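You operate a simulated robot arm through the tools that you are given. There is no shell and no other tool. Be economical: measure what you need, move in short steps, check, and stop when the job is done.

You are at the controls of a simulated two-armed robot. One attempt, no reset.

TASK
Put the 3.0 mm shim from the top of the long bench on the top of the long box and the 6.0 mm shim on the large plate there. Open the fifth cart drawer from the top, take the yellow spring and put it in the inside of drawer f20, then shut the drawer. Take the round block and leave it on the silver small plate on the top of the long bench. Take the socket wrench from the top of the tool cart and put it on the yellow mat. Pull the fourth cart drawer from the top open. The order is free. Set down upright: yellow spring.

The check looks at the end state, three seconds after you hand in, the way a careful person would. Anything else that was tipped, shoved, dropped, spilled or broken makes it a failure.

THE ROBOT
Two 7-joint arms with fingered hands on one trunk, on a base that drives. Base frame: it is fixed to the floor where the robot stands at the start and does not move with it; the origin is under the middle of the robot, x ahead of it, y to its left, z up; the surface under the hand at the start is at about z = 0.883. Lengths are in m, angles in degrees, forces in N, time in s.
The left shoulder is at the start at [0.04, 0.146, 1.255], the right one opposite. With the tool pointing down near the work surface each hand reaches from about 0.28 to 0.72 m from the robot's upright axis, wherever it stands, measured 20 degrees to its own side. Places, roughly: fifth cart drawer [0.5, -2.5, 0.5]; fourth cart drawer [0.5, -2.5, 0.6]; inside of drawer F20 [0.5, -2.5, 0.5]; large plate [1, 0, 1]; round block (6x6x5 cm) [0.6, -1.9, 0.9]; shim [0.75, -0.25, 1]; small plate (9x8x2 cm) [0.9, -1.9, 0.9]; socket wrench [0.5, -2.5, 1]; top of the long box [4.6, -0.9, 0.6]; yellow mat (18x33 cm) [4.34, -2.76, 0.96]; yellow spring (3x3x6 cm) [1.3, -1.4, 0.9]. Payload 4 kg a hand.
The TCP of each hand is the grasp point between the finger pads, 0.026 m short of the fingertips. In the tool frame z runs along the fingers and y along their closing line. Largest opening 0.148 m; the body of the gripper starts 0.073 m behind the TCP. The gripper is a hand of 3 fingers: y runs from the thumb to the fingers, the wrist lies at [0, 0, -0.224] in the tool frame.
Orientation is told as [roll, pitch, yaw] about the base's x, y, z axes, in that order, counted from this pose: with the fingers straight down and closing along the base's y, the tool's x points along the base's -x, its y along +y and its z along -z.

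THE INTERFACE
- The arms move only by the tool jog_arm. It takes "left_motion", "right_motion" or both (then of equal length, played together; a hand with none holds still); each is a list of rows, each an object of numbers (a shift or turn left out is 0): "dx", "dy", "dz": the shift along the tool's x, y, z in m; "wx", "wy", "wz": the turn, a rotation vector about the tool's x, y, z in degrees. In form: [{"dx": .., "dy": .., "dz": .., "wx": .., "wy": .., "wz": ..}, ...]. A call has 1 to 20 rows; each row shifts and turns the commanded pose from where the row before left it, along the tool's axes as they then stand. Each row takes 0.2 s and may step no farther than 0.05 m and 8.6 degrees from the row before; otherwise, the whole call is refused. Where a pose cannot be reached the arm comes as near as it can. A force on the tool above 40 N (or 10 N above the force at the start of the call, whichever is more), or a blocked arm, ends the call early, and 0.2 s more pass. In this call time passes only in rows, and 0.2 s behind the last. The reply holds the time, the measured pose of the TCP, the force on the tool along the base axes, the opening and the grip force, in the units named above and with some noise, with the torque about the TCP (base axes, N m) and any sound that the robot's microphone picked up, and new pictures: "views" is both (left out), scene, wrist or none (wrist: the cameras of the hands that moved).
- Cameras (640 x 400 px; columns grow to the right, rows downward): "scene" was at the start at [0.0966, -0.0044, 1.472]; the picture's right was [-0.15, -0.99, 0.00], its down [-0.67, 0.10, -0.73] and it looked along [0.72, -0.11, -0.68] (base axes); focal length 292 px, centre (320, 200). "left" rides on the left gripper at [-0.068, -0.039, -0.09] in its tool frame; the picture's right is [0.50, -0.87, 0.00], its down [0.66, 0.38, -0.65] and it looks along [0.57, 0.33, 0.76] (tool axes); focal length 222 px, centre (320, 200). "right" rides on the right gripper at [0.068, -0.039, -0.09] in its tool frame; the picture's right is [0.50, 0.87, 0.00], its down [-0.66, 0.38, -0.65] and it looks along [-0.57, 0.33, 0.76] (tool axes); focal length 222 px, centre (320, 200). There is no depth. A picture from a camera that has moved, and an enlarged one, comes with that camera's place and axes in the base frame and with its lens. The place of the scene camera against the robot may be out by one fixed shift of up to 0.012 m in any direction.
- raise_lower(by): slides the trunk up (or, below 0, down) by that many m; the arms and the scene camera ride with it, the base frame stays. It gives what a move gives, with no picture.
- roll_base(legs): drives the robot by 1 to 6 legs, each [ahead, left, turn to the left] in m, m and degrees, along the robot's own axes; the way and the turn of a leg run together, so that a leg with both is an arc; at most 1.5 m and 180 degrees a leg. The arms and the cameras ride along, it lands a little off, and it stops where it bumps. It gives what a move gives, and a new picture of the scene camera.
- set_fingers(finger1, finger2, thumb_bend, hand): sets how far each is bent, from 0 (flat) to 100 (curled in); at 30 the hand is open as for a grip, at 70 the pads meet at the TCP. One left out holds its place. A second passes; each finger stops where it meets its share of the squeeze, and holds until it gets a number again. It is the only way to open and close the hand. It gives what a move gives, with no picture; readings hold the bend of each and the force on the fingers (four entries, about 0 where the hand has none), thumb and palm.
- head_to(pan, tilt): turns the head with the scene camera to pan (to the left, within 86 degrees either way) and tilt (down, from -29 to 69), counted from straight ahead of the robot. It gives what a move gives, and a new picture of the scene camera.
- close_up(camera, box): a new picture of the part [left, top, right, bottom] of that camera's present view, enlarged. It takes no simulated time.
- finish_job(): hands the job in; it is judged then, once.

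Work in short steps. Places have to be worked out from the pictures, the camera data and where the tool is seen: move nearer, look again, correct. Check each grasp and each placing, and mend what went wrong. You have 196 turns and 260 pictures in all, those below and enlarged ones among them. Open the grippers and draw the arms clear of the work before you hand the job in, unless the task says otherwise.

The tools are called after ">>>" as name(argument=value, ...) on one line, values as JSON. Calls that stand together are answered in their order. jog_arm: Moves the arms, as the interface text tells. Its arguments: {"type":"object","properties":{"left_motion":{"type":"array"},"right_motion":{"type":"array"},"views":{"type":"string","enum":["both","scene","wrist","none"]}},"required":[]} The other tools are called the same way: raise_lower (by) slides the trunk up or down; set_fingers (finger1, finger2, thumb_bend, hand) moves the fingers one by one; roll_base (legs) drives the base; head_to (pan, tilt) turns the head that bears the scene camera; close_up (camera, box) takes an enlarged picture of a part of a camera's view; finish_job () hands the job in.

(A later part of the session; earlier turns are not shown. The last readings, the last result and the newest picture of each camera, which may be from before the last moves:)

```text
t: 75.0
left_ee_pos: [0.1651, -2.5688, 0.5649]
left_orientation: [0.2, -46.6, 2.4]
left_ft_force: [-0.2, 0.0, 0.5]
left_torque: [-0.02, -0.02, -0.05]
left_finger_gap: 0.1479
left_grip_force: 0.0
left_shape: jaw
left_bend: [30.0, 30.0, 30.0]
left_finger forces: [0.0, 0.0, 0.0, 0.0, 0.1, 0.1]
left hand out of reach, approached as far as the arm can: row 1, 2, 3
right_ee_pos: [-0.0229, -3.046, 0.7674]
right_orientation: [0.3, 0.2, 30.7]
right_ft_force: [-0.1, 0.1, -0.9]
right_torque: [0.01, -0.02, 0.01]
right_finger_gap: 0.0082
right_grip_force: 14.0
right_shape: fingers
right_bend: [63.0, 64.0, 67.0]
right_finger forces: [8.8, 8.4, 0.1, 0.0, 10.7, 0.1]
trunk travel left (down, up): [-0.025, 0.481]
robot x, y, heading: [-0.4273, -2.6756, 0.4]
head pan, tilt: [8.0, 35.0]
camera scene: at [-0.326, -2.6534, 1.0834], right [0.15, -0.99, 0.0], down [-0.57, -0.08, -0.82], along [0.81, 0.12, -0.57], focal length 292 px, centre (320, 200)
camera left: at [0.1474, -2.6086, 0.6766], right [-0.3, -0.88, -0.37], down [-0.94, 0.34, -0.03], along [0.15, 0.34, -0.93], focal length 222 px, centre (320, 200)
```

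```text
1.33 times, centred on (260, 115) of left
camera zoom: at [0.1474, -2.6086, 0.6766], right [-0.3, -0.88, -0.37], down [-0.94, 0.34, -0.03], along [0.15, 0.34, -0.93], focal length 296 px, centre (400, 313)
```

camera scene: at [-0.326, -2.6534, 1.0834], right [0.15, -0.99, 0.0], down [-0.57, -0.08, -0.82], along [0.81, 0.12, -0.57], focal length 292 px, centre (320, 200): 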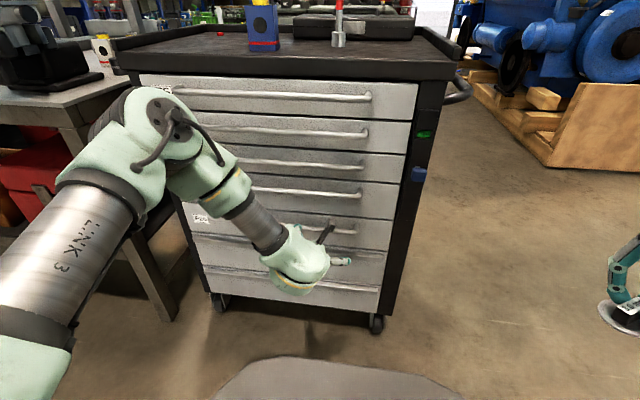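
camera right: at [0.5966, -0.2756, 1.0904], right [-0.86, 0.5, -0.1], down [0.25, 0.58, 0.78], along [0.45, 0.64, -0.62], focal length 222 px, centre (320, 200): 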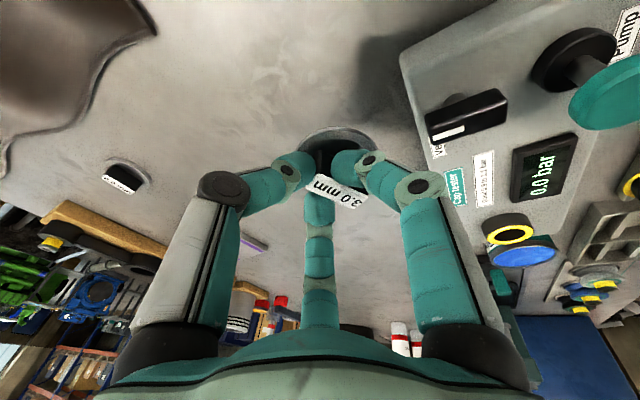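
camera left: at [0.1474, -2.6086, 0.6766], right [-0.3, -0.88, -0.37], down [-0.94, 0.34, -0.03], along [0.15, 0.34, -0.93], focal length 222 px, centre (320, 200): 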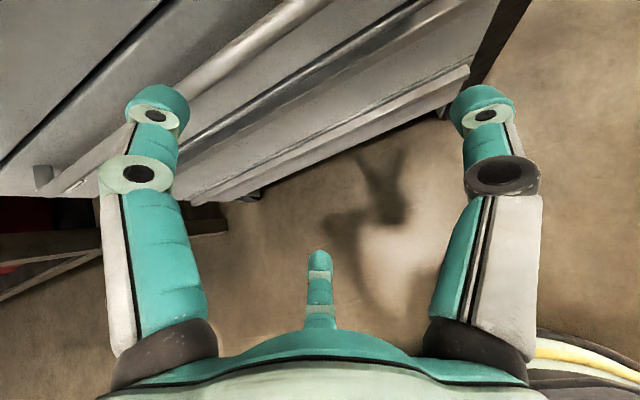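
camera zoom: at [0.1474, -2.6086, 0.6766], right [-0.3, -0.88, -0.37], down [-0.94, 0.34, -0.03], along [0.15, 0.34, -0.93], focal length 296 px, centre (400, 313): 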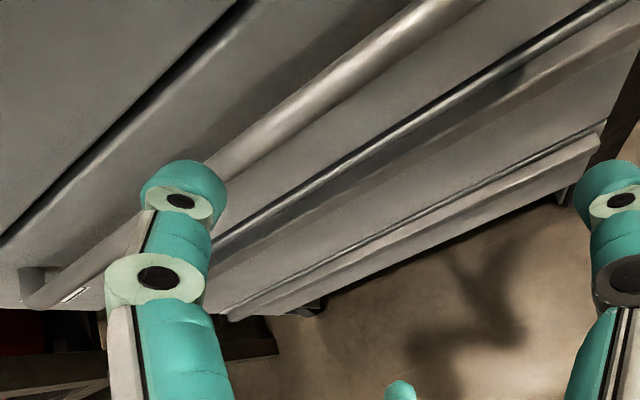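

Bar estimated at x≈0.333, y≈-2.55, z≈0.512. I move forward 0.11, pre-bend the fingers, and twist -30° so two digits go behind the bar and one below.

>>> set_fingers(hand="left", finger1=50, finger2=50, thumb_bend=50)

>>> jog_arm(left_motion=[{"dx": -0.0192, "dz": 0.0204}, {"dx": -0.0192, "dz": 0.0204}, {"dx": -0.0192, "dz": 0.0204}, {"dx": -0.0192, "dz": 0.0204}, {"wz": -7.5}, {"wz": -7.5}, {"wz": -7.5}, {"wz": -7.5}], views="both")

```text
t: 76.0
left_ee_pos: [0.1641, -2.5709, 0.5654]
left_orientation: [0.1, -46.6, 2.5]
left_ft_force: [0.0, -0.5, -0.2]
left_torque: [0.02, -0.01, -0.01]
left_finger_gap: 0.0625
left_grip_force: 0.2
left_shape: fingers
left_bend: [50.0, 50.0, 50.0]
left_finger forces: [0.1, 0.0, 0.0, 0.0, 0.0, 0.1]
right_ee_pos: [-0.023, -3.0456, 0.7678]
right_orientation: [0.3, 0.1, 30.7]
right_ft_force: [0.2, -0.7, -0.1]
right_torque: [-0.01, -0.03, 0.01]
right_finger_gap: 0.0083
right_grip_force: 14.0
right_shape: fingers
right_bend: [63.0, 64.0, 67.0]
right_finger forces: [8.9, 8.4, 0.1, 0.1, 10.7, 0.1]
trunk travel left (down, up): [-0.025, 0.481]
robot x, y, heading: [-0.4289, -2.6753, 0.2]
head pan, tilt: [8.0, 35.0]
```

```text
t: 77.0
left_ee_pos: [0.2643, -2.5694, 0.5542]
left_orientation: [-0.2, -45.1, 2.6]
left_ft_force: [-5.8, 0.9, -2.1]
left_torque: [0.06, 0.07, -0.21]
left_finger_gap: 0.0612
left_grip_force: 2.4
left_shape: fingers
left_bend: [50.0, 50.0, 51.0]
left_finger forces: [0.1, 0.0, 0.1, 0.0, 5.1, 0.1]
right_ee_pos: [-0.0239, -3.046, 0.7676]
right_orientation: [0.3, 0.3, 30.6]
right_ft_force: [-0.5, -0.5, -1.3]
right_torque: [0.03, 0.02, 0.02]
right_finger_gap: 0.0083
right_grip_force: 13.9
right_shape: fingers
right_bend: [63.0, 64.0, 67.0]
right_finger forces: [8.8, 8.4, 0.1, 0.1, 10.6, 0.0]
trunk travel left (down, up): [-0.025, 0.481]
robot x, y, heading: [-0.4307, -2.6731, 0.6]
head pan, tilt: [8.0, 35.0]
stopped in row 5 (left hand): the force on the tool passed its limit at 49 N (the readings are from after the stop); the commanded pose is now the measured one
camera scene: at [-0.3266, -2.6538, 1.0834], right [0.15, -0.99, 0.0], down [-0.57, -0.08, -0.82], along [0.81, 0.12, -0.57], focal length 292 px, centre (320, 200)
camera left: at [0.2503, -2.6078, 0.666], right [-0.32, -0.88, -0.35], down [-0.94, 0.34, 0.0], along [0.12, 0.33, -0.94], focal length 222 px, centre (320, 200)
```

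scene: 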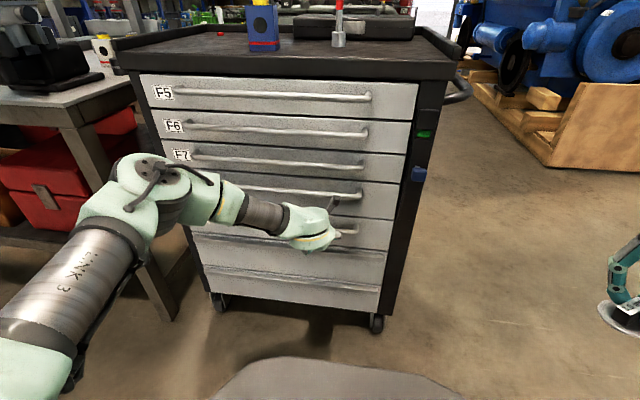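
left: 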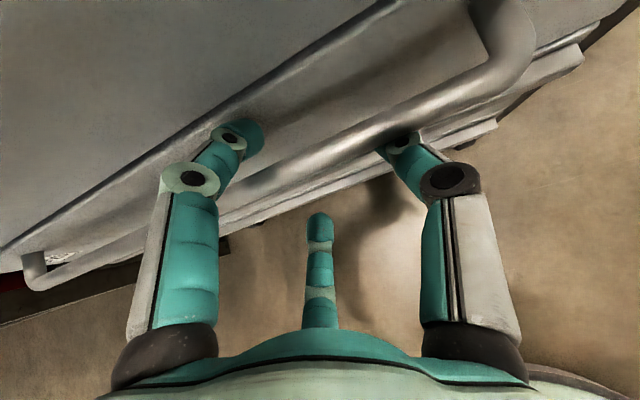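

The thumb met the bar (which is nearer than thought, x≈0.31). I back off along the tool, finish the -30° twist, and look.

>>> jog_arm(left_motion=[{"dz": -0.02}, {"dz": -0.02}, {"wz": -7.5}, {"wz": -7.5}, {"wz": -7.5}, {"wz": -7.5}], views="wrist")

```text
t: 78.4
left_ee_pos: [0.2367, -2.5722, 0.5833]
left_orientation: [-27.0, -37.7, 42.1]
left_ft_force: [0.4, -0.6, 0.0]
left_torque: [0.01, 0.02, -0.01]
left_finger_gap: 0.0624
left_grip_force: 0.0
left_shape: fingers
left_bend: [50.0, 50.0, 50.0]
left_finger forces: [0.1, 0.1, 0.1, 0.0, 0.0, 0.0]
right_ee_pos: [-0.0232, -3.0486, 0.7676]
right_orientation: [0.3, 0.1, 30.6]
right_ft_force: [0.6, -0.2, -1.5]
right_torque: [0.02, 0.01, -0.02]
right_finger_gap: 0.0082
right_grip_force: 13.5
right_shape: fingers
right_bend: [63.0, 64.0, 67.0]
right_finger forces: [8.8, 8.4, 0.0, 0.0, 10.6, 0.0]
trunk travel left (down, up): [-0.025, 0.481]
robot x, y, heading: [-0.4298, -2.673, 0.1]
head pan, tilt: [8.0, 35.0]
camera left: at [0.228, -2.5697, 0.7027], right [0.05, -1.0, 0.01], down [-1.0, -0.05, -0.08], along [0.08, 0.0, -1.0], focal length 222 px, centre (320, 200)
```

left: 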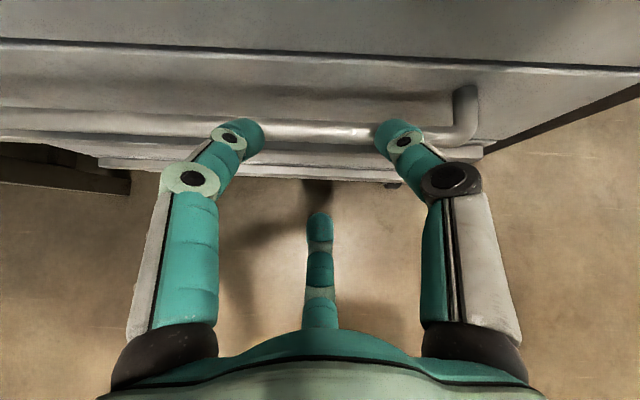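

Now I see the bar clearly: parallel to y, standoff ≈0.038, x≈0.305. I move forward 0.022 so the two digits are behind the bar, then descend 0.07 in steps.

>>> jog_arm(left_motion=[{"dx": -0.013, "dy": -0.0087, "dz": 0.0156}, {"dx": 0.0144, "dy": 0.0086, "dz": 0.0165}, {"dx": 0.0144, "dy": 0.0086, "dz": 0.0165}], views="wrist")

```text
t: 79.2
left_ee_pos: [0.2615, -2.5697, 0.5435]
left_orientation: [-27.9, -38.3, 42.6]
left_ft_force: [1.6, 2.1, 28.6]
left_torque: [-0.77, -0.5, 0.02]
left_finger_gap: 0.0692
left_grip_force: 14.0
left_shape: fingers
left_bend: [48.0, 50.0, 48.0]
left_finger forces: [5.5, 0.1, 0.0, 0.1, 22.8, 0.0]
right_ee_pos: [-0.0259, -3.0469, 0.7677]
right_orientation: [0.2, -0.1, 30.6]
right_ft_force: [-0.6, -0.8, -1.4]
right_torque: [0.01, -0.03, 0.04]
right_finger_gap: 0.0084
right_grip_force: 13.9
right_shape: fingers
right_bend: [63.0, 64.0, 67.0]
right_finger forces: [8.8, 8.4, 0.0, 0.0, 10.6, 0.0]
trunk travel left (down, up): [-0.025, 0.481]
robot x, y, heading: [-0.4299, -2.6753, 0.7]
head pan, tilt: [8.0, 35.0]
camera left: at [0.2501, -2.569, 0.6638], right [0.04, -1.0, 0.01], down [-0.99, -0.04, -0.09], along [0.09, 0.0, -1.0], focal length 222 px, centre (320, 200)
```

left: 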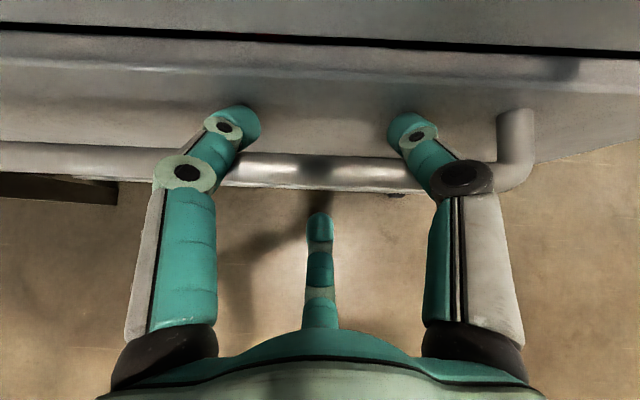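

The two digits lie over the bar with tips behind it. I relieve the downward force slightly and close the hand around the bar.

>>> jog_arm(left_motion=[{"dx": -0.004, "dy": -0.0024, "dz": -0.0045}], views="none")

>>> set_fingers(hand="left", finger1=76, finger2=76, thumb_bend=76)

>>> close_up(camera="left", box=[120, 60, 520, 310])

```text
t: 79.6
left_ee_pos: [0.2594, -2.5709, 0.5463]
left_orientation: [-27.3, -38.1, 42.0]
left_ft_force: [1.7, 1.2, 20.6]
left_torque: [-0.49, -0.31, -0.08]
left_finger_gap: 0.0694
left_grip_force: 9.5
left_shape: fingers
left_bend: [48.0, 50.0, 49.0]
left_finger forces: [4.2, 0.1, 0.0, 0.1, 15.5, 0.0]
right_ee_pos: [-0.0248, -3.0473, 0.7674]
right_orientation: [0.3, 0.0, 30.7]
right_ft_force: [-0.1, -0.1, -1.8]
right_torque: [-0.01, 0.01, 0.0]
right_finger_gap: 0.0085
right_grip_force: 14.2
right_shape: fingers
right_bend: [63.0, 64.0, 67.0]
right_finger forces: [8.9, 8.4, 0.0, 0.0, 10.7, 0.1]
trunk travel left (down, up): [-0.025, 0.481]
robot x, y, heading: [-0.4275, -2.6761, 0.5]
head pan, tilt: [8.0, 35.0]
```

```text
t: 80.6
left_ee_pos: [0.2598, -2.5686, 0.5422]
left_orientation: [-26.9, -37.9, 42.1]
left_ft_force: [-2.2, -0.1, -0.5]
left_torque: [0.03, 0.08, 0.04]
left_finger_gap: 0.0
left_grip_force: 0.4
left_shape: fingers
left_bend: [73.0, 76.0, 72.0]
left_finger forces: [0.0, 0.0, 0.0, 0.1, 1.2, 0.0]
right_ee_pos: [-0.0232, -3.0472, 0.7673]
right_orientation: [0.4, 0.1, 30.6]
right_ft_force: [-0.6, 0.5, -1.0]
right_torque: [0.02, -0.04, 0.0]
right_finger_gap: 0.0086
right_grip_force: 13.7
right_shape: fingers
right_bend: [63.0, 64.0, 67.0]
right_finger forces: [8.8, 8.4, 0.1, 0.0, 10.6, 0.0]
trunk travel left (down, up): [-0.025, 0.481]
robot x, y, heading: [-0.4281, -2.6765, 0.5]
head pan, tilt: [8.0, 35.0]
```

```text
1.60 times, centred on (320, 185) of left
camera zoom: at [0.2504, -2.5678, 0.6614], right [0.05, -1.0, 0.0], down [-1.0, -0.05, -0.08], along [0.08, 0.0, -1.0], focal length 355 px, centre (320, 224)
```

zoom: 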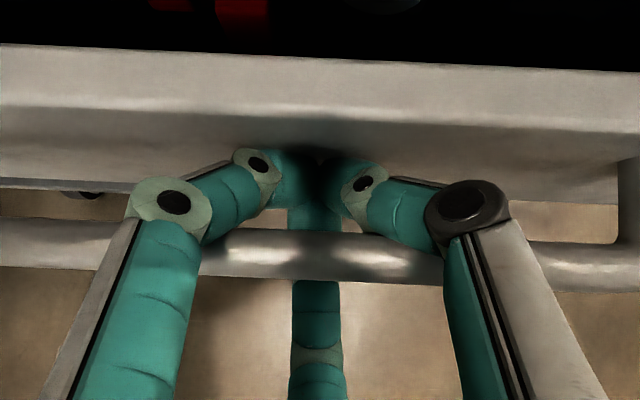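

The digits hook around the bar and the drawer already began to open. I pull by driving 0.28 m back.

>>> roll_base(legs=[[-0.28, 0, 0]])

```text
t: 82.6
left_ee_pos: [-0.0182, -2.5713, 0.5437]
left_orientation: [-27.3, -38.0, 42.2]
left_ft_force: [20.1, 2.5, 7.2]
left_torque: [-0.14, 0.21, 0.42]
left_finger_gap: 0.0
left_grip_force: 10.9
left_shape: fingers
left_bend: [73.0, 75.0, 68.0]
left_finger forces: [1.8, 0.0, 0.0, 0.1, 19.7, 0.1]
right_ee_pos: [-0.3002, -3.0493, 0.7668]
right_orientation: [0.2, 0.2, 30.8]
right_ft_force: [1.3, -0.3, -1.3]
right_torque: [0.02, 0.02, 0.02]
right_finger_gap: 0.0086
right_grip_force: 13.9
right_shape: fingers
right_bend: [63.0, 64.0, 67.0]
right_finger forces: [8.8, 8.4, 0.0, 0.1, 10.5, 0.0]
trunk travel left (down, up): [-0.025, 0.481]
robot x, y, heading: [-0.7085, -2.6764, 0.3]
head pan, tilt: [8.0, 35.0]
camera scene: at [-0.6048, -2.6561, 1.0834], right [0.15, -0.99, 0.0], down [-0.57, -0.09, -0.82], along [0.81, 0.12, -0.57], focal length 292 px, centre (320, 200)
```

scene: 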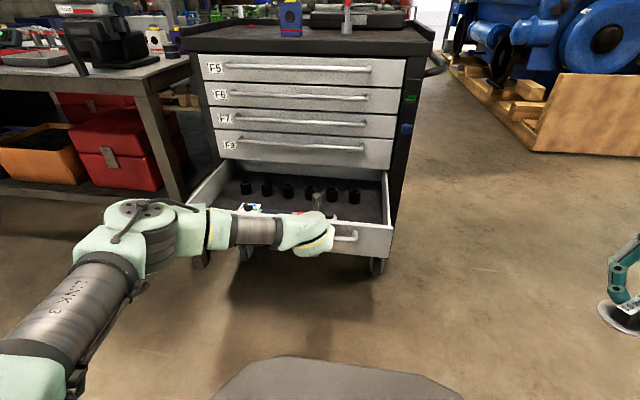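

The drawer is open ~0.28 m. I open the hand and withdraw back along the tool axis.

>>> set_fingers(hand="left", finger1=42, finger2=42, thumb_bend=42)

>>> jog_arm(left_motion=[{"dz": -0.02}, {"dz": -0.03}, {"dz": -0.04}, {"dz": -0.04}], views="scene")

```text
t: 83.6
left_ee_pos: [-0.0178, -2.5714, 0.5449]
left_orientation: [-27.4, -38.0, 42.3]
left_ft_force: [1.0, -0.7, 2.6]
left_torque: [0.06, -0.05, -0.06]
left_finger_gap: 0.0879
left_grip_force: 1.2
left_shape: fingers
left_bend: [42.0, 42.0, 42.0]
left_finger forces: [2.1, 0.0, 0.1, 0.0, 0.7, 0.0]
right_ee_pos: [-0.3014, -3.05, 0.7672]
right_orientation: [0.3, 0.1, 30.8]
right_ft_force: [-0.1, 0.4, -1.0]
right_torque: [0.01, -0.02, 0.01]
right_finger_gap: 0.0083
right_grip_force: 13.4
right_shape: fingers
right_bend: [63.0, 64.0, 67.0]
right_finger forces: [8.7, 8.4, 0.0, 0.0, 10.6, 0.0]
trunk travel left (down, up): [-0.025, 0.481]
robot x, y, heading: [-0.7073, -2.6755, 0.6]
head pan, tilt: [8.0, 35.0]
```

```text
t: 84.6
left_ee_pos: [-0.1117, -2.5737, 0.6361]
left_orientation: [-27.3, -38.1, 42.4]
left_ft_force: [0.0, -0.3, -0.8]
left_torque: [0.01, 0.01, 0.01]
left_finger_gap: 0.0889
left_grip_force: 0.1
left_shape: fingers
left_bend: [42.0, 42.0, 42.0]
left_finger forces: [0.0, 0.0, 0.0, 0.0, 0.1, 0.0]
right_ee_pos: [-0.3031, -3.0476, 0.767]
right_orientation: [0.3, 0.0, 30.7]
right_ft_force: [-0.2, -0.2, -0.8]
right_torque: [-0.04, -0.02, 0.0]
right_finger_gap: 0.0084
right_grip_force: 14.5
right_shape: fingers
right_bend: [63.0, 64.0, 67.0]
right_finger forces: [8.8, 8.4, 0.1, 0.1, 10.7, 0.1]
trunk travel left (down, up): [-0.025, 0.481]
robot x, y, heading: [-0.708, -2.6809, 0.6]
head pan, tilt: [8.0, 35.0]
camera scene: at [-0.606, -2.6562, 1.0835], right [0.15, -0.99, 0.0], down [-0.57, -0.09, -0.82], along [0.81, 0.12, -0.57], focal length 292 px, centre (320, 200)
```

scene: 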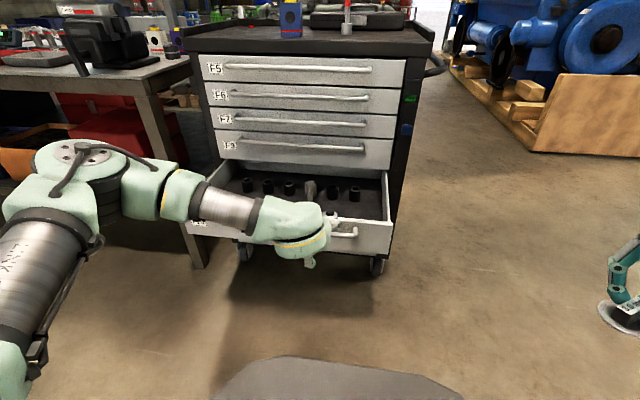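

Drawer stays open. Next: raise the trunk and reset the left hand to point down, opening it, before getting the round block.

>>> raise_lower(by=0.4)

>>> jog_arm(left_motion=[{"wz": 7.5, "dz": -0.02}, {"wz": 7.5, "dz": -0.02}, {"wz": 7.5}, {"wz": 7.5}, {"wy": 8}, {"wy": 8}, {"wy": 8}, {"wy": 8}, {"wy": 8}, {"wy": 5}, {"dz": -0.03}, {"dz": -0.03}], views="none")

```text
t: 88.4
left_ee_pos: [-0.1106, -2.5742, 1.036]
left_orientation: [-27.3, -38.0, 42.4]
left_ft_force: [0.2, -0.1, -0.1]
left_torque: [-0.01, -0.01, -0.01]
left_finger_gap: 0.0889
left_grip_force: 0.2
left_shape: fingers
left_bend: [42.0, 42.0, 42.0]
left_finger forces: [0.0, 0.1, 0.0, 0.0, 0.0, 0.0]
right_ee_pos: [-0.3006, -3.0494, 1.1683]
right_orientation: [0.3, 0.2, 30.9]
right_ft_force: [0.2, 1.6, -1.4]
right_torque: [0.0, 0.0, -0.01]
right_finger_gap: 0.0085
right_grip_force: 14.2
right_shape: fingers
right_bend: [63.0, 64.0, 67.0]
right_finger forces: [8.8, 8.4, 0.0, 0.0, 10.6, 0.0]
trunk travel left (down, up): [-0.425, 0.081]
robot x, y, heading: [-0.7086, -2.6759, 0.3]
head pan, tilt: [8.0, 35.0]
```

```text
t: 91.0
left_ee_pos: [-0.1414, -2.5747, 1.125]
left_orientation: [-0.3, -0.5, 2.7]
left_ft_force: [0.4, 0.3, 0.0]
left_torque: [0.0, 0.01, -0.02]
left_finger_gap: 0.0888
left_grip_force: 0.1
left_shape: fingers
left_bend: [42.0, 42.0, 42.0]
left_finger forces: [0.0, 0.0, 0.0, 0.1, 0.1, 0.0]
right_ee_pos: [-0.3032, -3.0496, 1.1686]
right_orientation: [0.3, 0.1, 30.8]
right_ft_force: [-0.5, 0.3, -1.0]
right_torque: [0.0, -0.02, -0.01]
right_finger_gap: 0.0081
right_grip_force: 13.4
right_shape: fingers
right_bend: [63.0, 64.0, 67.0]
right_finger forces: [8.8, 8.4, 0.1, 0.0, 10.7, 0.0]
trunk travel left (down, up): [-0.425, 0.081]
robot x, y, heading: [-0.7055, -2.6773, 0.3]
head pan, tilt: [8.0, 35.0]
```

Drive to left of the cart, turn 30° right, and approach the bench end so that the round block is in front of the left arm.

>>> roll_base(legs=[[0.2, 0.877, 0], [0, 0, -30], [0.4, 0.23, 0]])

>>> head_to(pan=20, tilt=45)

```text
t: 99.5
left_ee_pos: [0.4822, -1.9906, 1.1257]
left_orientation: [-0.3, -0.6, -27.6]
left_ft_force: [-0.4, 0.4, 0.4]
left_torque: [0.02, 0.0, 0.02]
left_finger_gap: 0.0889
left_grip_force: 0.2
left_shape: fingers
left_bend: [42.0, 42.0, 42.0]
left_finger forces: [0.1, 0.0, 0.0, 0.1, 0.1, 0.1]
right_ee_pos: [0.1057, -2.3203, 1.168]
right_orientation: [0.3, 0.1, 0.6]
right_ft_force: [-0.2, -0.2, -1.9]
right_torque: [0.0, 0.0, 0.0]
right_finger_gap: 0.0084
right_grip_force: 13.4
right_shape: fingers
right_bend: [72.0, 64.0, 67.0]
right_finger forces: [8.8, 8.3, 0.0, 0.1, 10.6, 0.0]
trunk travel left (down, up): [-0.425, 0.081]
robot x, y, heading: [-0.0605, -1.7958, -29.8]
head pan, tilt: [8.0, 35.0]
camera scene: at [0.0349, -1.829, 1.484], right [-0.37, -0.93, 0.0], down [-0.53, 0.21, -0.82], along [0.76, -0.3, -0.57], focal length 292 px, centre (320, 200)
```

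scene: 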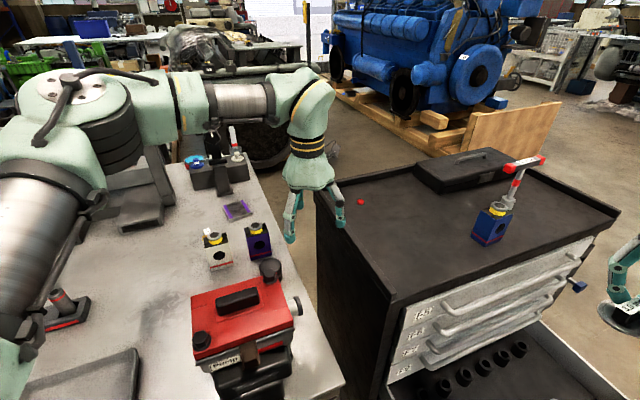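

```text
t: 100.3
left_ee_pos: [0.4846, -1.9902, 1.1239]
left_orientation: [-0.4, -0.6, -27.5]
left_ft_force: [0.2, 0.6, -0.5]
left_torque: [0.0, 0.03, 0.0]
left_finger_gap: 0.0886
left_grip_force: 0.1
left_shape: fingers
left_bend: [42.0, 42.0, 42.0]
left_finger forces: [0.0, 0.0, 0.1, 0.1, 0.0, 0.0]
right_ee_pos: [0.1054, -2.3189, 1.1682]
right_orientation: [0.2, 0.2, 0.5]
right_ft_force: [-0.9, -0.3, -0.3]
right_torque: [-0.05, 0.05, -0.02]
right_finger_gap: 0.0085
right_grip_force: 13.7
right_shape: fingers
right_bend: [72.0, 64.0, 67.0]
right_finger forces: [8.8, 8.3, 0.0, 0.0, 10.5, 0.1]
trunk travel left (down, up): [-0.425, 0.081]
robot x, y, heading: [-0.0542, -1.7955, -29.7]
head pan, tilt: [20.0, 45.0]
camera scene: at [0.0355, -1.8102, 1.469], right [-0.17, -0.99, 0.0], down [-0.7, 0.12, -0.71], along [0.7, -0.12, -0.71], focal length 292 px, centre (320, 200)
```

scene: 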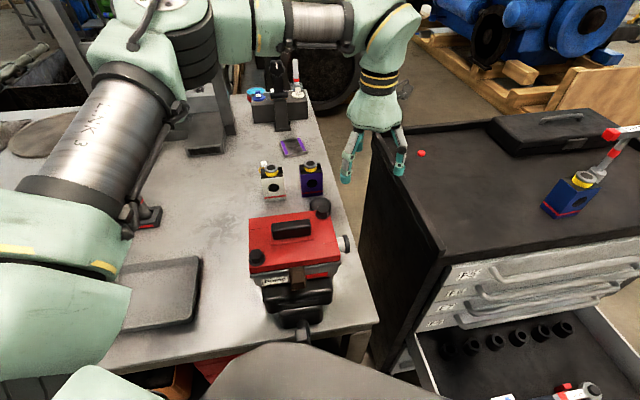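

Finger 1 of the right hand changed its bend to 72; I check the shim in the right wrist camera, and enlarge the round block.

>>> close_up(camera="right", box=[160, 60, 480, 260])

>>> close_up(camera="scene", box=[230, 120, 390, 300])

```text
2.00 times, centred on (320, 160) of right
camera zoom: at [0.0393, -2.3603, 1.2574], right [-0.51, 0.86, 0.01], down [0.65, 0.38, 0.65], along [0.56, 0.34, -0.76], focal length 444 px, centre (320, 280)
```

zoom: 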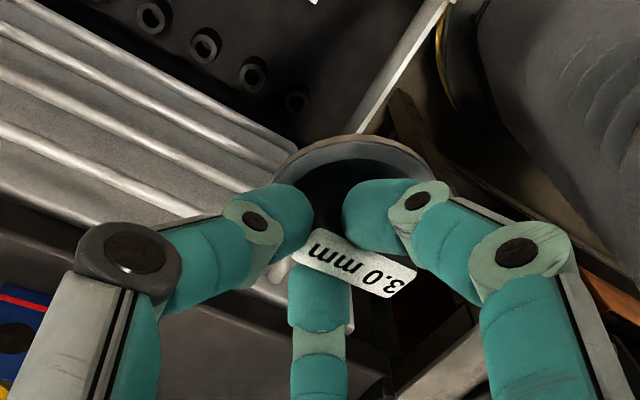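

```text
2.22 times, centred on (310, 210) of scene
camera zoom: at [0.0355, -1.8102, 1.469], right [-0.17, -0.99, 0.0], down [-0.7, 0.12, -0.71], along [0.7, -0.12, -0.71], focal length 650 px, centre (342, 178)
```

zoom: 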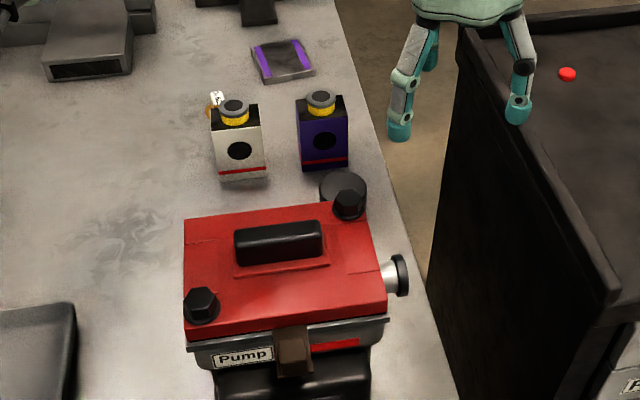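

The shim is still held. Round block top centre ≈ [0.549,-1.899]. I move the base 0.09 nearer to the bench, turn the left hand to yaw 0 and hover over the block.

>>> roll_base(legs=[[0.078, 0.045, 0]])

>>> jog_arm(left_motion=[{"wz": -7}, {"wz": -7}, {"wz": -7}, {"wz": -6.5}, {"dy": 0.03, "dx": 0.008}, {"dy": 0.03, "dx": 0.008}, {"dy": 0.03, "dx": 0.009}], views="both")

```text
t: 101.5
left_ee_pos: [0.5615, -1.986, 1.1264]
left_orientation: [0.0, -0.5, -26.9]
left_ft_force: [-0.7, 0.3, 0.2]
left_torque: [0.02, 0.0, -0.03]
left_finger_gap: 0.0886
left_grip_force: 0.1
left_shape: fingers
left_bend: [42.0, 42.0, 42.0]
left_finger forces: [0.0, 0.0, 0.1, 0.1, 0.0, 0.0]
right_ee_pos: [0.184, -2.3186, 1.1687]
right_orientation: [0.2, 0.0, 0.9]
right_ft_force: [-0.1, -0.9, -1.1]
right_torque: [-0.05, -0.04, 0.0]
right_finger_gap: 0.0082
right_grip_force: 13.9
right_shape: fingers
right_bend: [72.0, 64.0, 67.0]
right_finger forces: [8.8, 8.1, 0.1, 0.0, 10.7, 0.0]
trunk travel left (down, up): [-0.425, 0.081]
robot x, y, heading: [0.0226, -1.796, -29.1]
head pan, tilt: [20.0, 45.0]
stopped in leg 1: the robot was blocked; the commanded pose is now the measured one
camera scene: at [0.1083, -1.8091, 1.4696], right [-0.16, -0.99, 0.0], down [-0.69, 0.11, -0.71], along [0.7, -0.11, -0.7], focal length 292 px, centre (320, 200)
```

scene: 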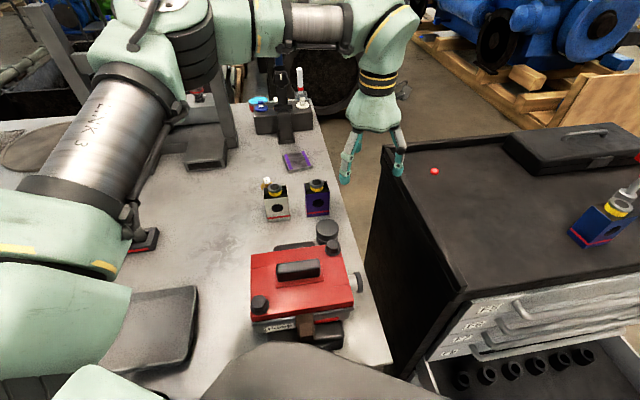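

```text
t: 103.0
left_ee_pos: [0.5365, -1.8948, 1.1245]
left_orientation: [-0.4, -0.5, 0.6]
left_ft_force: [-0.1, 0.3, -0.1]
left_torque: [-0.04, 0.0, -0.04]
left_finger_gap: 0.0888
left_grip_force: 0.2
left_shape: fingers
left_bend: [42.0, 42.0, 42.0]
left_finger forces: [0.1, 0.1, 0.0, 0.1, 0.0, 0.0]
right_ee_pos: [0.1836, -2.3183, 1.17]
right_orientation: [0.2, -0.1, 0.9]
right_ft_force: [-0.4, 1.4, -1.1]
right_torque: [-0.05, 0.0, 0.02]
right_finger_gap: 0.0084
right_grip_force: 13.4
right_shape: fingers
right_bend: [72.0, 64.0, 67.0]
right_finger forces: [8.8, 8.2, 0.0, 0.1, 10.6, 0.1]
trunk travel left (down, up): [-0.425, 0.081]
robot x, y, heading: [0.0218, -1.7983, -29.5]
head pan, tilt: [20.0, 45.0]
camera scene: at [0.1077, -1.8088, 1.4695], right [-0.16, -0.99, 0.0], down [-0.69, 0.11, -0.71], along [0.7, -0.12, -0.7], focal length 292 px, centre (320, 200)
camera left: at [0.6021, -1.9318, 1.2158], right [-0.49, -0.87, 0.0], down [-0.66, 0.38, 0.65], along [-0.56, 0.32, -0.76], focal length 222 px, centre (320, 200)
```

scene: 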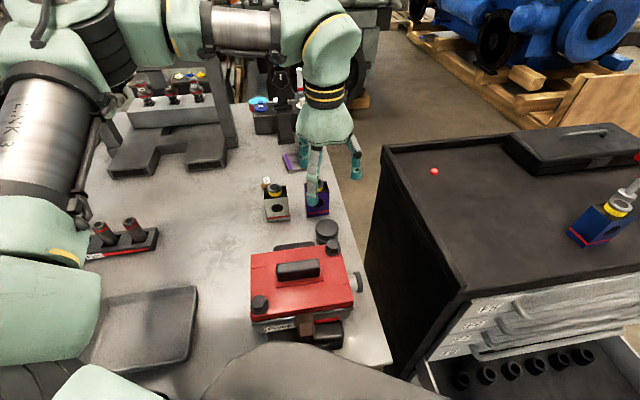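
left: 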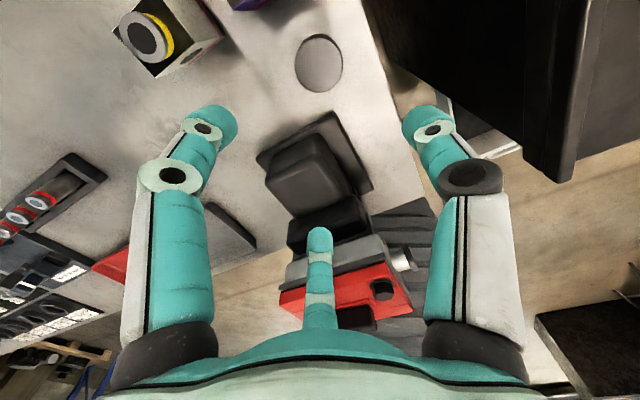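

From the wrist camera the block is at ≈[0.563,-1.907]. I shift over it and descend to z≈1.0.

>>> jog_arm(left_motion=[{"dx": -0.026, "dy": -0.012}, {"dz": 0.03}, {"dz": 0.03}, {"dz": 0.03}, {"dz": 0.03}], views="both")

```text
t: 104.2
left_ee_pos: [0.5625, -1.9097, 1.0039]
left_orientation: [-0.5, -0.5, 0.5]
left_ft_force: [0.3, -0.3, 0.0]
left_torque: [0.01, -0.02, 0.02]
left_finger_gap: 0.0888
left_grip_force: 0.1
left_shape: fingers
left_bend: [42.0, 42.0, 42.0]
left_finger forces: [0.0, 0.1, 0.1, 0.1, 0.0, 0.0]
right_ee_pos: [0.1832, -2.3187, 1.1686]
right_orientation: [0.1, -0.1, 0.9]
right_ft_force: [0.6, -0.1, -1.1]
right_torque: [-0.01, 0.01, -0.01]
right_finger_gap: 0.0081
right_grip_force: 13.9
right_shape: fingers
right_bend: [72.0, 64.0, 67.0]
right_finger forces: [8.9, 8.2, 0.0, 0.1, 10.5, 0.0]
trunk travel left (down, up): [-0.425, 0.081]
robot x, y, heading: [0.0233, -1.7924, -29.3]
head pan, tilt: [20.0, 45.0]
camera scene: at [0.1078, -1.8092, 1.4695], right [-0.16, -0.99, 0.0], down [-0.69, 0.11, -0.71], along [0.7, -0.12, -0.7], focal length 292 px, centre (320, 200)
camera left: at [0.6295, -1.9459, 1.0949], right [-0.49, -0.87, 0.0], down [-0.66, 0.38, 0.65], along [-0.56, 0.32, -0.76], focal length 222 px, centre (320, 200)
```

scene: 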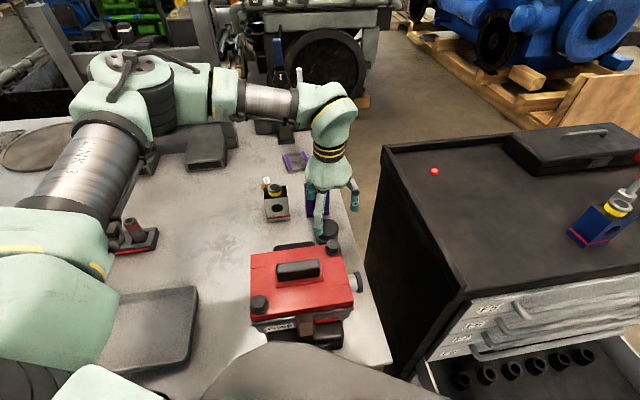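
left: 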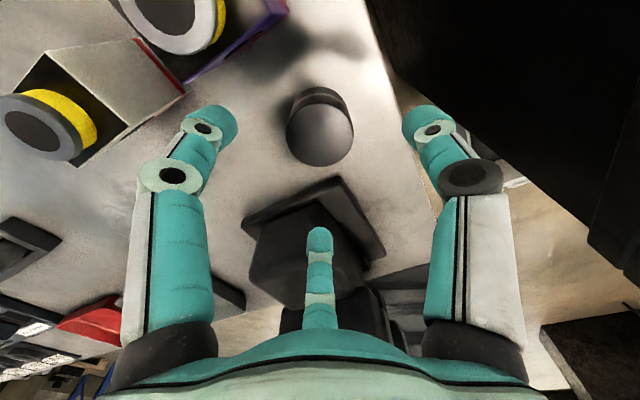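

Well centred. I descend to z≈0.915 with a 4 mm correction.

>>> jog_arm(left_motion=[{"dx": -0.004, "dz": 0.02}, {"dz": 0.02}, {"dz": 0.02}, {"dz": 0.015}, {"dz": 0.014}], views="wrist")

```text
t: 105.5
left_ee_pos: [0.5676, -1.9092, 0.9152]
left_orientation: [-0.4, -0.5, 0.5]
left_ft_force: [0.6, 0.1, 0.3]
left_torque: [-0.02, 0.03, 0.0]
left_finger_gap: 0.0885
left_grip_force: 0.0
left_shape: fingers
left_bend: [42.0, 42.0, 42.0]
left_finger forces: [0.0, 0.0, 0.0, 0.0, 0.0, 0.0]
right_ee_pos: [0.1835, -2.3185, 1.168]
right_orientation: [0.2, 0.0, 0.9]
right_ft_force: [0.2, -0.5, -1.5]
right_torque: [0.0, 0.0, 0.0]
right_finger_gap: 0.0083
right_grip_force: 13.5
right_shape: fingers
right_bend: [72.0, 64.0, 67.0]
right_finger forces: [8.8, 8.2, 0.0, 0.0, 10.5, 0.0]
trunk travel left (down, up): [-0.425, 0.081]
robot x, y, heading: [0.0195, -1.7951, -29.5]
head pan, tilt: [20.0, 45.0]
camera left: at [0.6345, -1.946, 1.0062], right [-0.49, -0.87, 0.0], down [-0.66, 0.38, 0.65], along [-0.56, 0.32, -0.76], focal length 222 px, centre (320, 200)
```

left: 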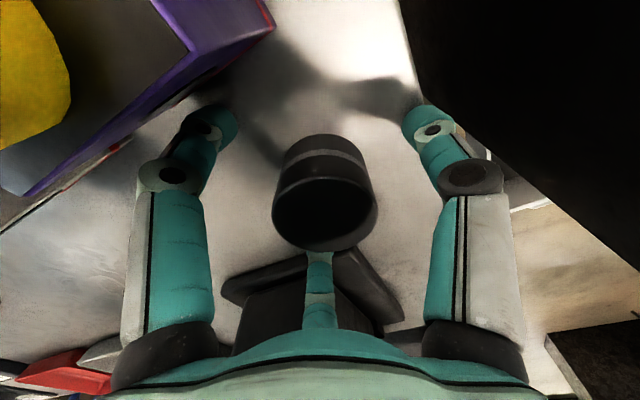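

Block is centred between the digits. Close the hand.

>>> set_fingers(hand="left", finger1=72, finger2=72, thumb_bend=72)

>>> jog_arm(left_motion=[{"dz": -0.01}, {"dz": -0.03}, {"dz": -0.04}, {"dz": -0.04}, {"dz": -0.04}, {"dz": -0.04}], views="wrist")

```text
t: 106.5
left_ee_pos: [0.5687, -1.9091, 0.9158]
left_orientation: [-0.4, -0.5, 0.5]
left_ft_force: [-0.2, -1.9, -0.2]
left_torque: [0.06, 0.04, 0.04]
left_finger_gap: 0.0361
left_grip_force: 19.8
left_shape: fingers
left_bend: [58.0, 52.0, 61.0]
left_finger forces: [11.2, 11.7, 0.1, 0.0, 15.8, 0.0]
right_ee_pos: [0.1841, -2.319, 1.1678]
right_orientation: [0.2, 0.0, 1.0]
right_ft_force: [0.5, 0.2, -1.8]
right_torque: [-0.02, -0.02, 0.02]
right_finger_gap: 0.0083
right_grip_force: 14.2
right_shape: fingers
right_bend: [72.0, 64.0, 67.0]
right_finger forces: [8.8, 8.2, 0.0, 0.0, 10.5, 0.0]
trunk travel left (down, up): [-0.425, 0.081]
robot x, y, heading: [0.0221, -1.7938, -29.6]
head pan, tilt: [20.0, 45.0]
```

```text
t: 107.8
left_ee_pos: [0.5657, -1.9067, 1.1167]
left_orientation: [-0.4, -0.4, 0.6]
left_ft_force: [-0.2, -0.4, -8.6]
left_torque: [-0.06, -0.04, 0.0]
left_finger_gap: 0.0359
left_grip_force: 19.2
left_shape: fingers
left_bend: [58.0, 52.0, 62.0]
left_finger forces: [11.3, 11.2, 0.0, 0.0, 15.2, 0.0]
right_ee_pos: [0.183, -2.319, 1.1685]
right_orientation: [0.2, -0.1, 0.9]
right_ft_force: [0.1, 0.0, -2.0]
right_torque: [-0.02, -0.02, -0.02]
right_finger_gap: 0.0081
right_grip_force: 13.0
right_shape: fingers
right_bend: [72.0, 64.0, 67.0]
right_finger forces: [8.8, 8.2, 0.0, 0.1, 10.5, 0.1]
trunk travel left (down, up): [-0.425, 0.081]
robot x, y, heading: [0.0231, -1.7954, -29.6]
head pan, tilt: [20.0, 45.0]
camera left: at [0.632, -1.944, 1.2071], right [-0.49, -0.87, 0.0], down [-0.66, 0.38, 0.65], along [-0.56, 0.32, -0.76], focal length 222 px, centre (320, 200)
```

left: 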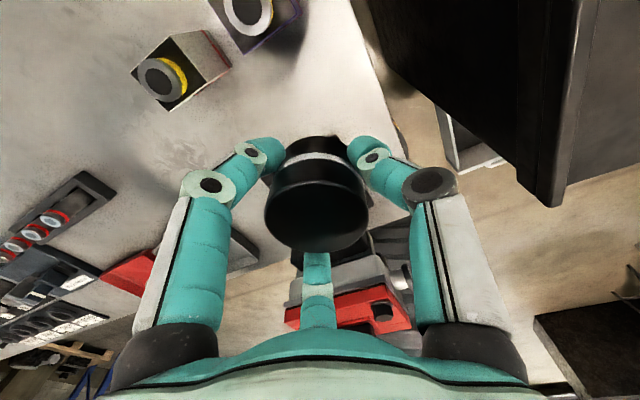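

The round block is held (~0.9 kg). I raise it, back off, and drive around the cart on its right toward the back of the bench.

>>> jog_arm(left_motion=[{"dz": -0.03}, {"dz": -0.03}, {"dx": 0.03}, {"dx": 0.03}, {"dx": 0.03}], views="none")

>>> roll_base(legs=[[-0.6, 0, 0], [0, 0, -60], [1.0, 0, 0], [0.9, 0, 0]])

>>> head_to(pan=60, tilt=30)

```text
t: 109.0
left_ee_pos: [0.4733, -1.9069, 1.1753]
left_orientation: [-0.3, -0.5, 0.6]
left_ft_force: [0.6, 0.0, -7.7]
left_torque: [-0.04, -0.03, 0.0]
left_finger_gap: 0.0357
left_grip_force: 18.2
left_shape: fingers
left_bend: [58.0, 52.0, 62.0]
left_finger forces: [10.6, 10.9, 0.0, 0.1, 14.7, 0.0]
right_ee_pos: [0.1848, -2.3186, 1.167]
right_orientation: [0.1, 0.0, 0.9]
right_ft_force: [-1.2, -1.0, -0.8]
right_torque: [0.0, -0.03, 0.01]
right_finger_gap: 0.0081
right_grip_force: 13.6
right_shape: fingers
right_bend: [72.0, 64.0, 67.0]
right_finger forces: [8.9, 8.2, 0.0, 0.1, 10.5, 0.0]
trunk travel left (down, up): [-0.425, 0.081]
robot x, y, heading: [0.0225, -1.7918, -29.4]
head pan, tilt: [20.0, 45.0]
```

```text
t: 124.2
left_ee_pos: [-0.341, -3.8488, 1.1717]
left_orientation: [-0.3, -0.2, -59.0]
left_ft_force: [-0.5, 0.1, -8.8]
left_torque: [-0.06, 0.01, -0.01]
left_finger_gap: 0.0356
left_grip_force: 17.7
left_shape: fingers
left_bend: [58.0, 52.0, 62.0]
left_finger forces: [10.5, 10.6, 0.1, 0.1, 14.6, 0.0]
right_ee_pos: [-0.8427, -3.805, 1.1672]
right_orientation: [0.3, 0.3, -58.7]
right_ft_force: [0.4, 0.2, -1.8]
right_torque: [-0.01, 0.01, 0.01]
right_finger_gap: 0.0079
right_grip_force: 13.9
right_shape: fingers
right_bend: [72.0, 64.0, 67.0]
right_finger forces: [8.5, 8.0, 0.0, 0.0, 10.4, 0.0]
trunk travel left (down, up): [-0.425, 0.081]
robot x, y, heading: [-0.4739, -3.4007, -88.9]
head pan, tilt: [20.0, 45.0]
camera scene: at [-0.4513, -3.4852, 1.469], right [-0.93, -0.36, 0.0], down [-0.25, 0.66, -0.71], along [0.25, -0.66, -0.71], focal length 292 px, centre (320, 200)
```

scene: 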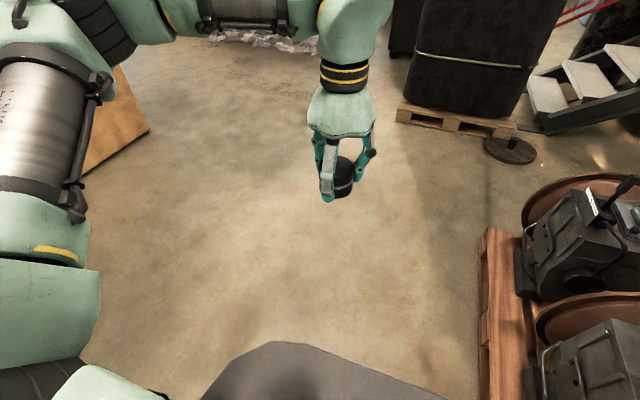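

```text
t: 125.3
left_ee_pos: [-0.34, -3.8496, 1.172]
left_orientation: [-0.3, -0.1, -59.0]
left_ft_force: [-0.4, -0.5, -7.8]
left_torque: [-0.08, 0.01, 0.03]
left_finger_gap: 0.036
left_grip_force: 17.9
left_shape: fingers
left_bend: [58.0, 52.0, 62.0]
left_finger forces: [10.5, 10.6, 0.0, 0.1, 14.7, 0.0]
right_ee_pos: [-0.8422, -3.8059, 1.1674]
right_orientation: [0.2, 0.4, -58.6]
right_ft_force: [-0.1, 0.0, -1.5]
right_torque: [0.0, 0.04, -0.01]
right_finger_gap: 0.0077
right_grip_force: 13.6
right_shape: fingers
right_bend: [72.0, 64.0, 67.0]
right_finger forces: [8.4, 8.1, 0.1, 0.0, 10.4, 0.0]
trunk travel left (down, up): [-0.425, 0.081]
robot x, y, heading: [-0.4725, -3.3966, -88.9]
head pan, tilt: [60.0, 30.0]
camera scene: at [-0.4014, -3.4539, 1.4916], right [-0.48, -0.88, 0.0], down [-0.44, 0.24, -0.87], along [0.76, -0.42, -0.5], focal length 292 px, centre (320, 200)
```

scene: 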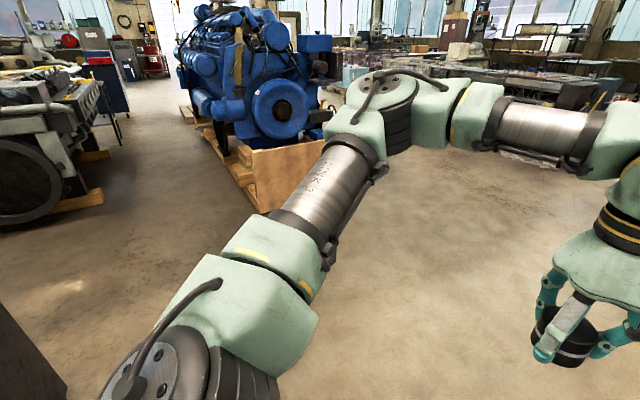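

Clear way ahead. I turn left and drive along y≈-3.4, then up behind the bench.

>>> roll_base(legs=[[0, 0, 89], [1.3, 0, 0], [1.1, 0, 0], [0, 0, 90], [0.9, 0, 0]])

>>> head_to(pan=45, tilt=25)

```text
t: 149.1
left_ee_pos: [1.7924, -2.0024, 1.1724]
left_orientation: [-0.3, -0.2, 120.9]
left_ft_force: [-0.1, 0.8, -8.1]
left_torque: [0.06, -0.02, 0.02]
left_finger_gap: 0.0356
left_grip_force: 17.0
left_shape: fingers
left_bend: [58.0, 52.0, 62.0]
left_finger forces: [10.2, 9.7, 0.0, 0.0, 14.2, 0.0]
right_ee_pos: [2.2939, -2.0444, 1.168]
right_orientation: [0.3, 0.2, 121.3]
right_ft_force: [0.1, -0.3, -1.0]
right_torque: [0.01, -0.04, 0.05]
right_finger_gap: 0.0075
right_grip_force: 13.6
right_shape: fingers
right_bend: [72.0, 64.0, 68.0]
right_finger forces: [8.1, 7.9, 0.0, 0.1, 10.2, 0.0]
trunk travel left (down, up): [-0.425, 0.081]
robot x, y, heading: [1.9229, -2.4526, 91.0]
head pan, tilt: [60.0, 30.0]
camera scene: at [1.8402, -2.3812, 1.4917], right [0.48, 0.88, 0.0], down [0.44, -0.24, -0.87], along [-0.76, 0.42, -0.5], focal length 292 px, centre (320, 200)
```

scene: 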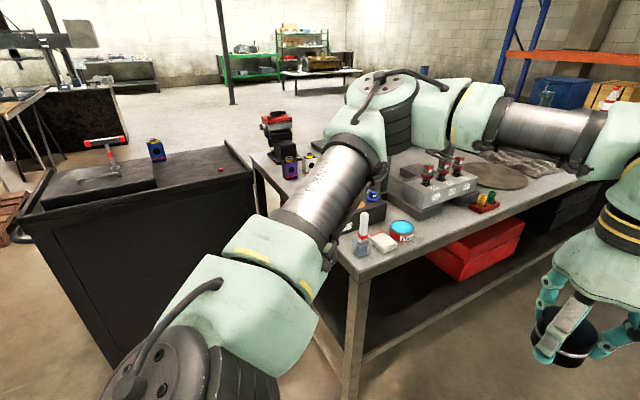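

```text
t: 149.8
left_ee_pos: [1.7908, -2.0011, 1.1724]
left_orientation: [-0.3, -0.1, 120.9]
left_ft_force: [0.1, 0.7, -9.0]
left_torque: [0.07, 0.0, -0.01]
left_finger_gap: 0.0356
left_grip_force: 17.2
left_shape: fingers
left_bend: [58.0, 52.0, 62.0]
left_finger forces: [10.1, 9.7, 0.1, 0.0, 14.4, 0.0]
right_ee_pos: [2.2942, -2.0438, 1.1665]
right_orientation: [0.4, 0.3, 121.2]
right_ft_force: [0.4, -0.2, -1.1]
right_torque: [0.05, 0.04, -0.02]
right_finger_gap: 0.0074
right_grip_force: 13.1
right_shape: fingers
right_bend: [72.0, 64.0, 68.0]
right_finger forces: [8.1, 8.0, 0.0, 0.0, 10.2, 0.0]
trunk travel left (down, up): [-0.425, 0.081]
robot x, y, heading: [1.9246, -2.4522, 91.1]
head pan, tilt: [45.0, 25.0]
camera scene: at [1.853, -2.3596, 1.4995], right [0.69, 0.72, 0.0], down [0.3, -0.29, -0.91], along [-0.65, 0.63, -0.42], focal length 292 px, centre (320, 200)
```

scene: 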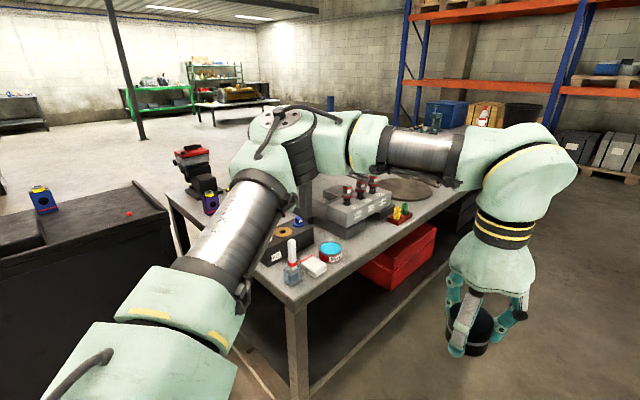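

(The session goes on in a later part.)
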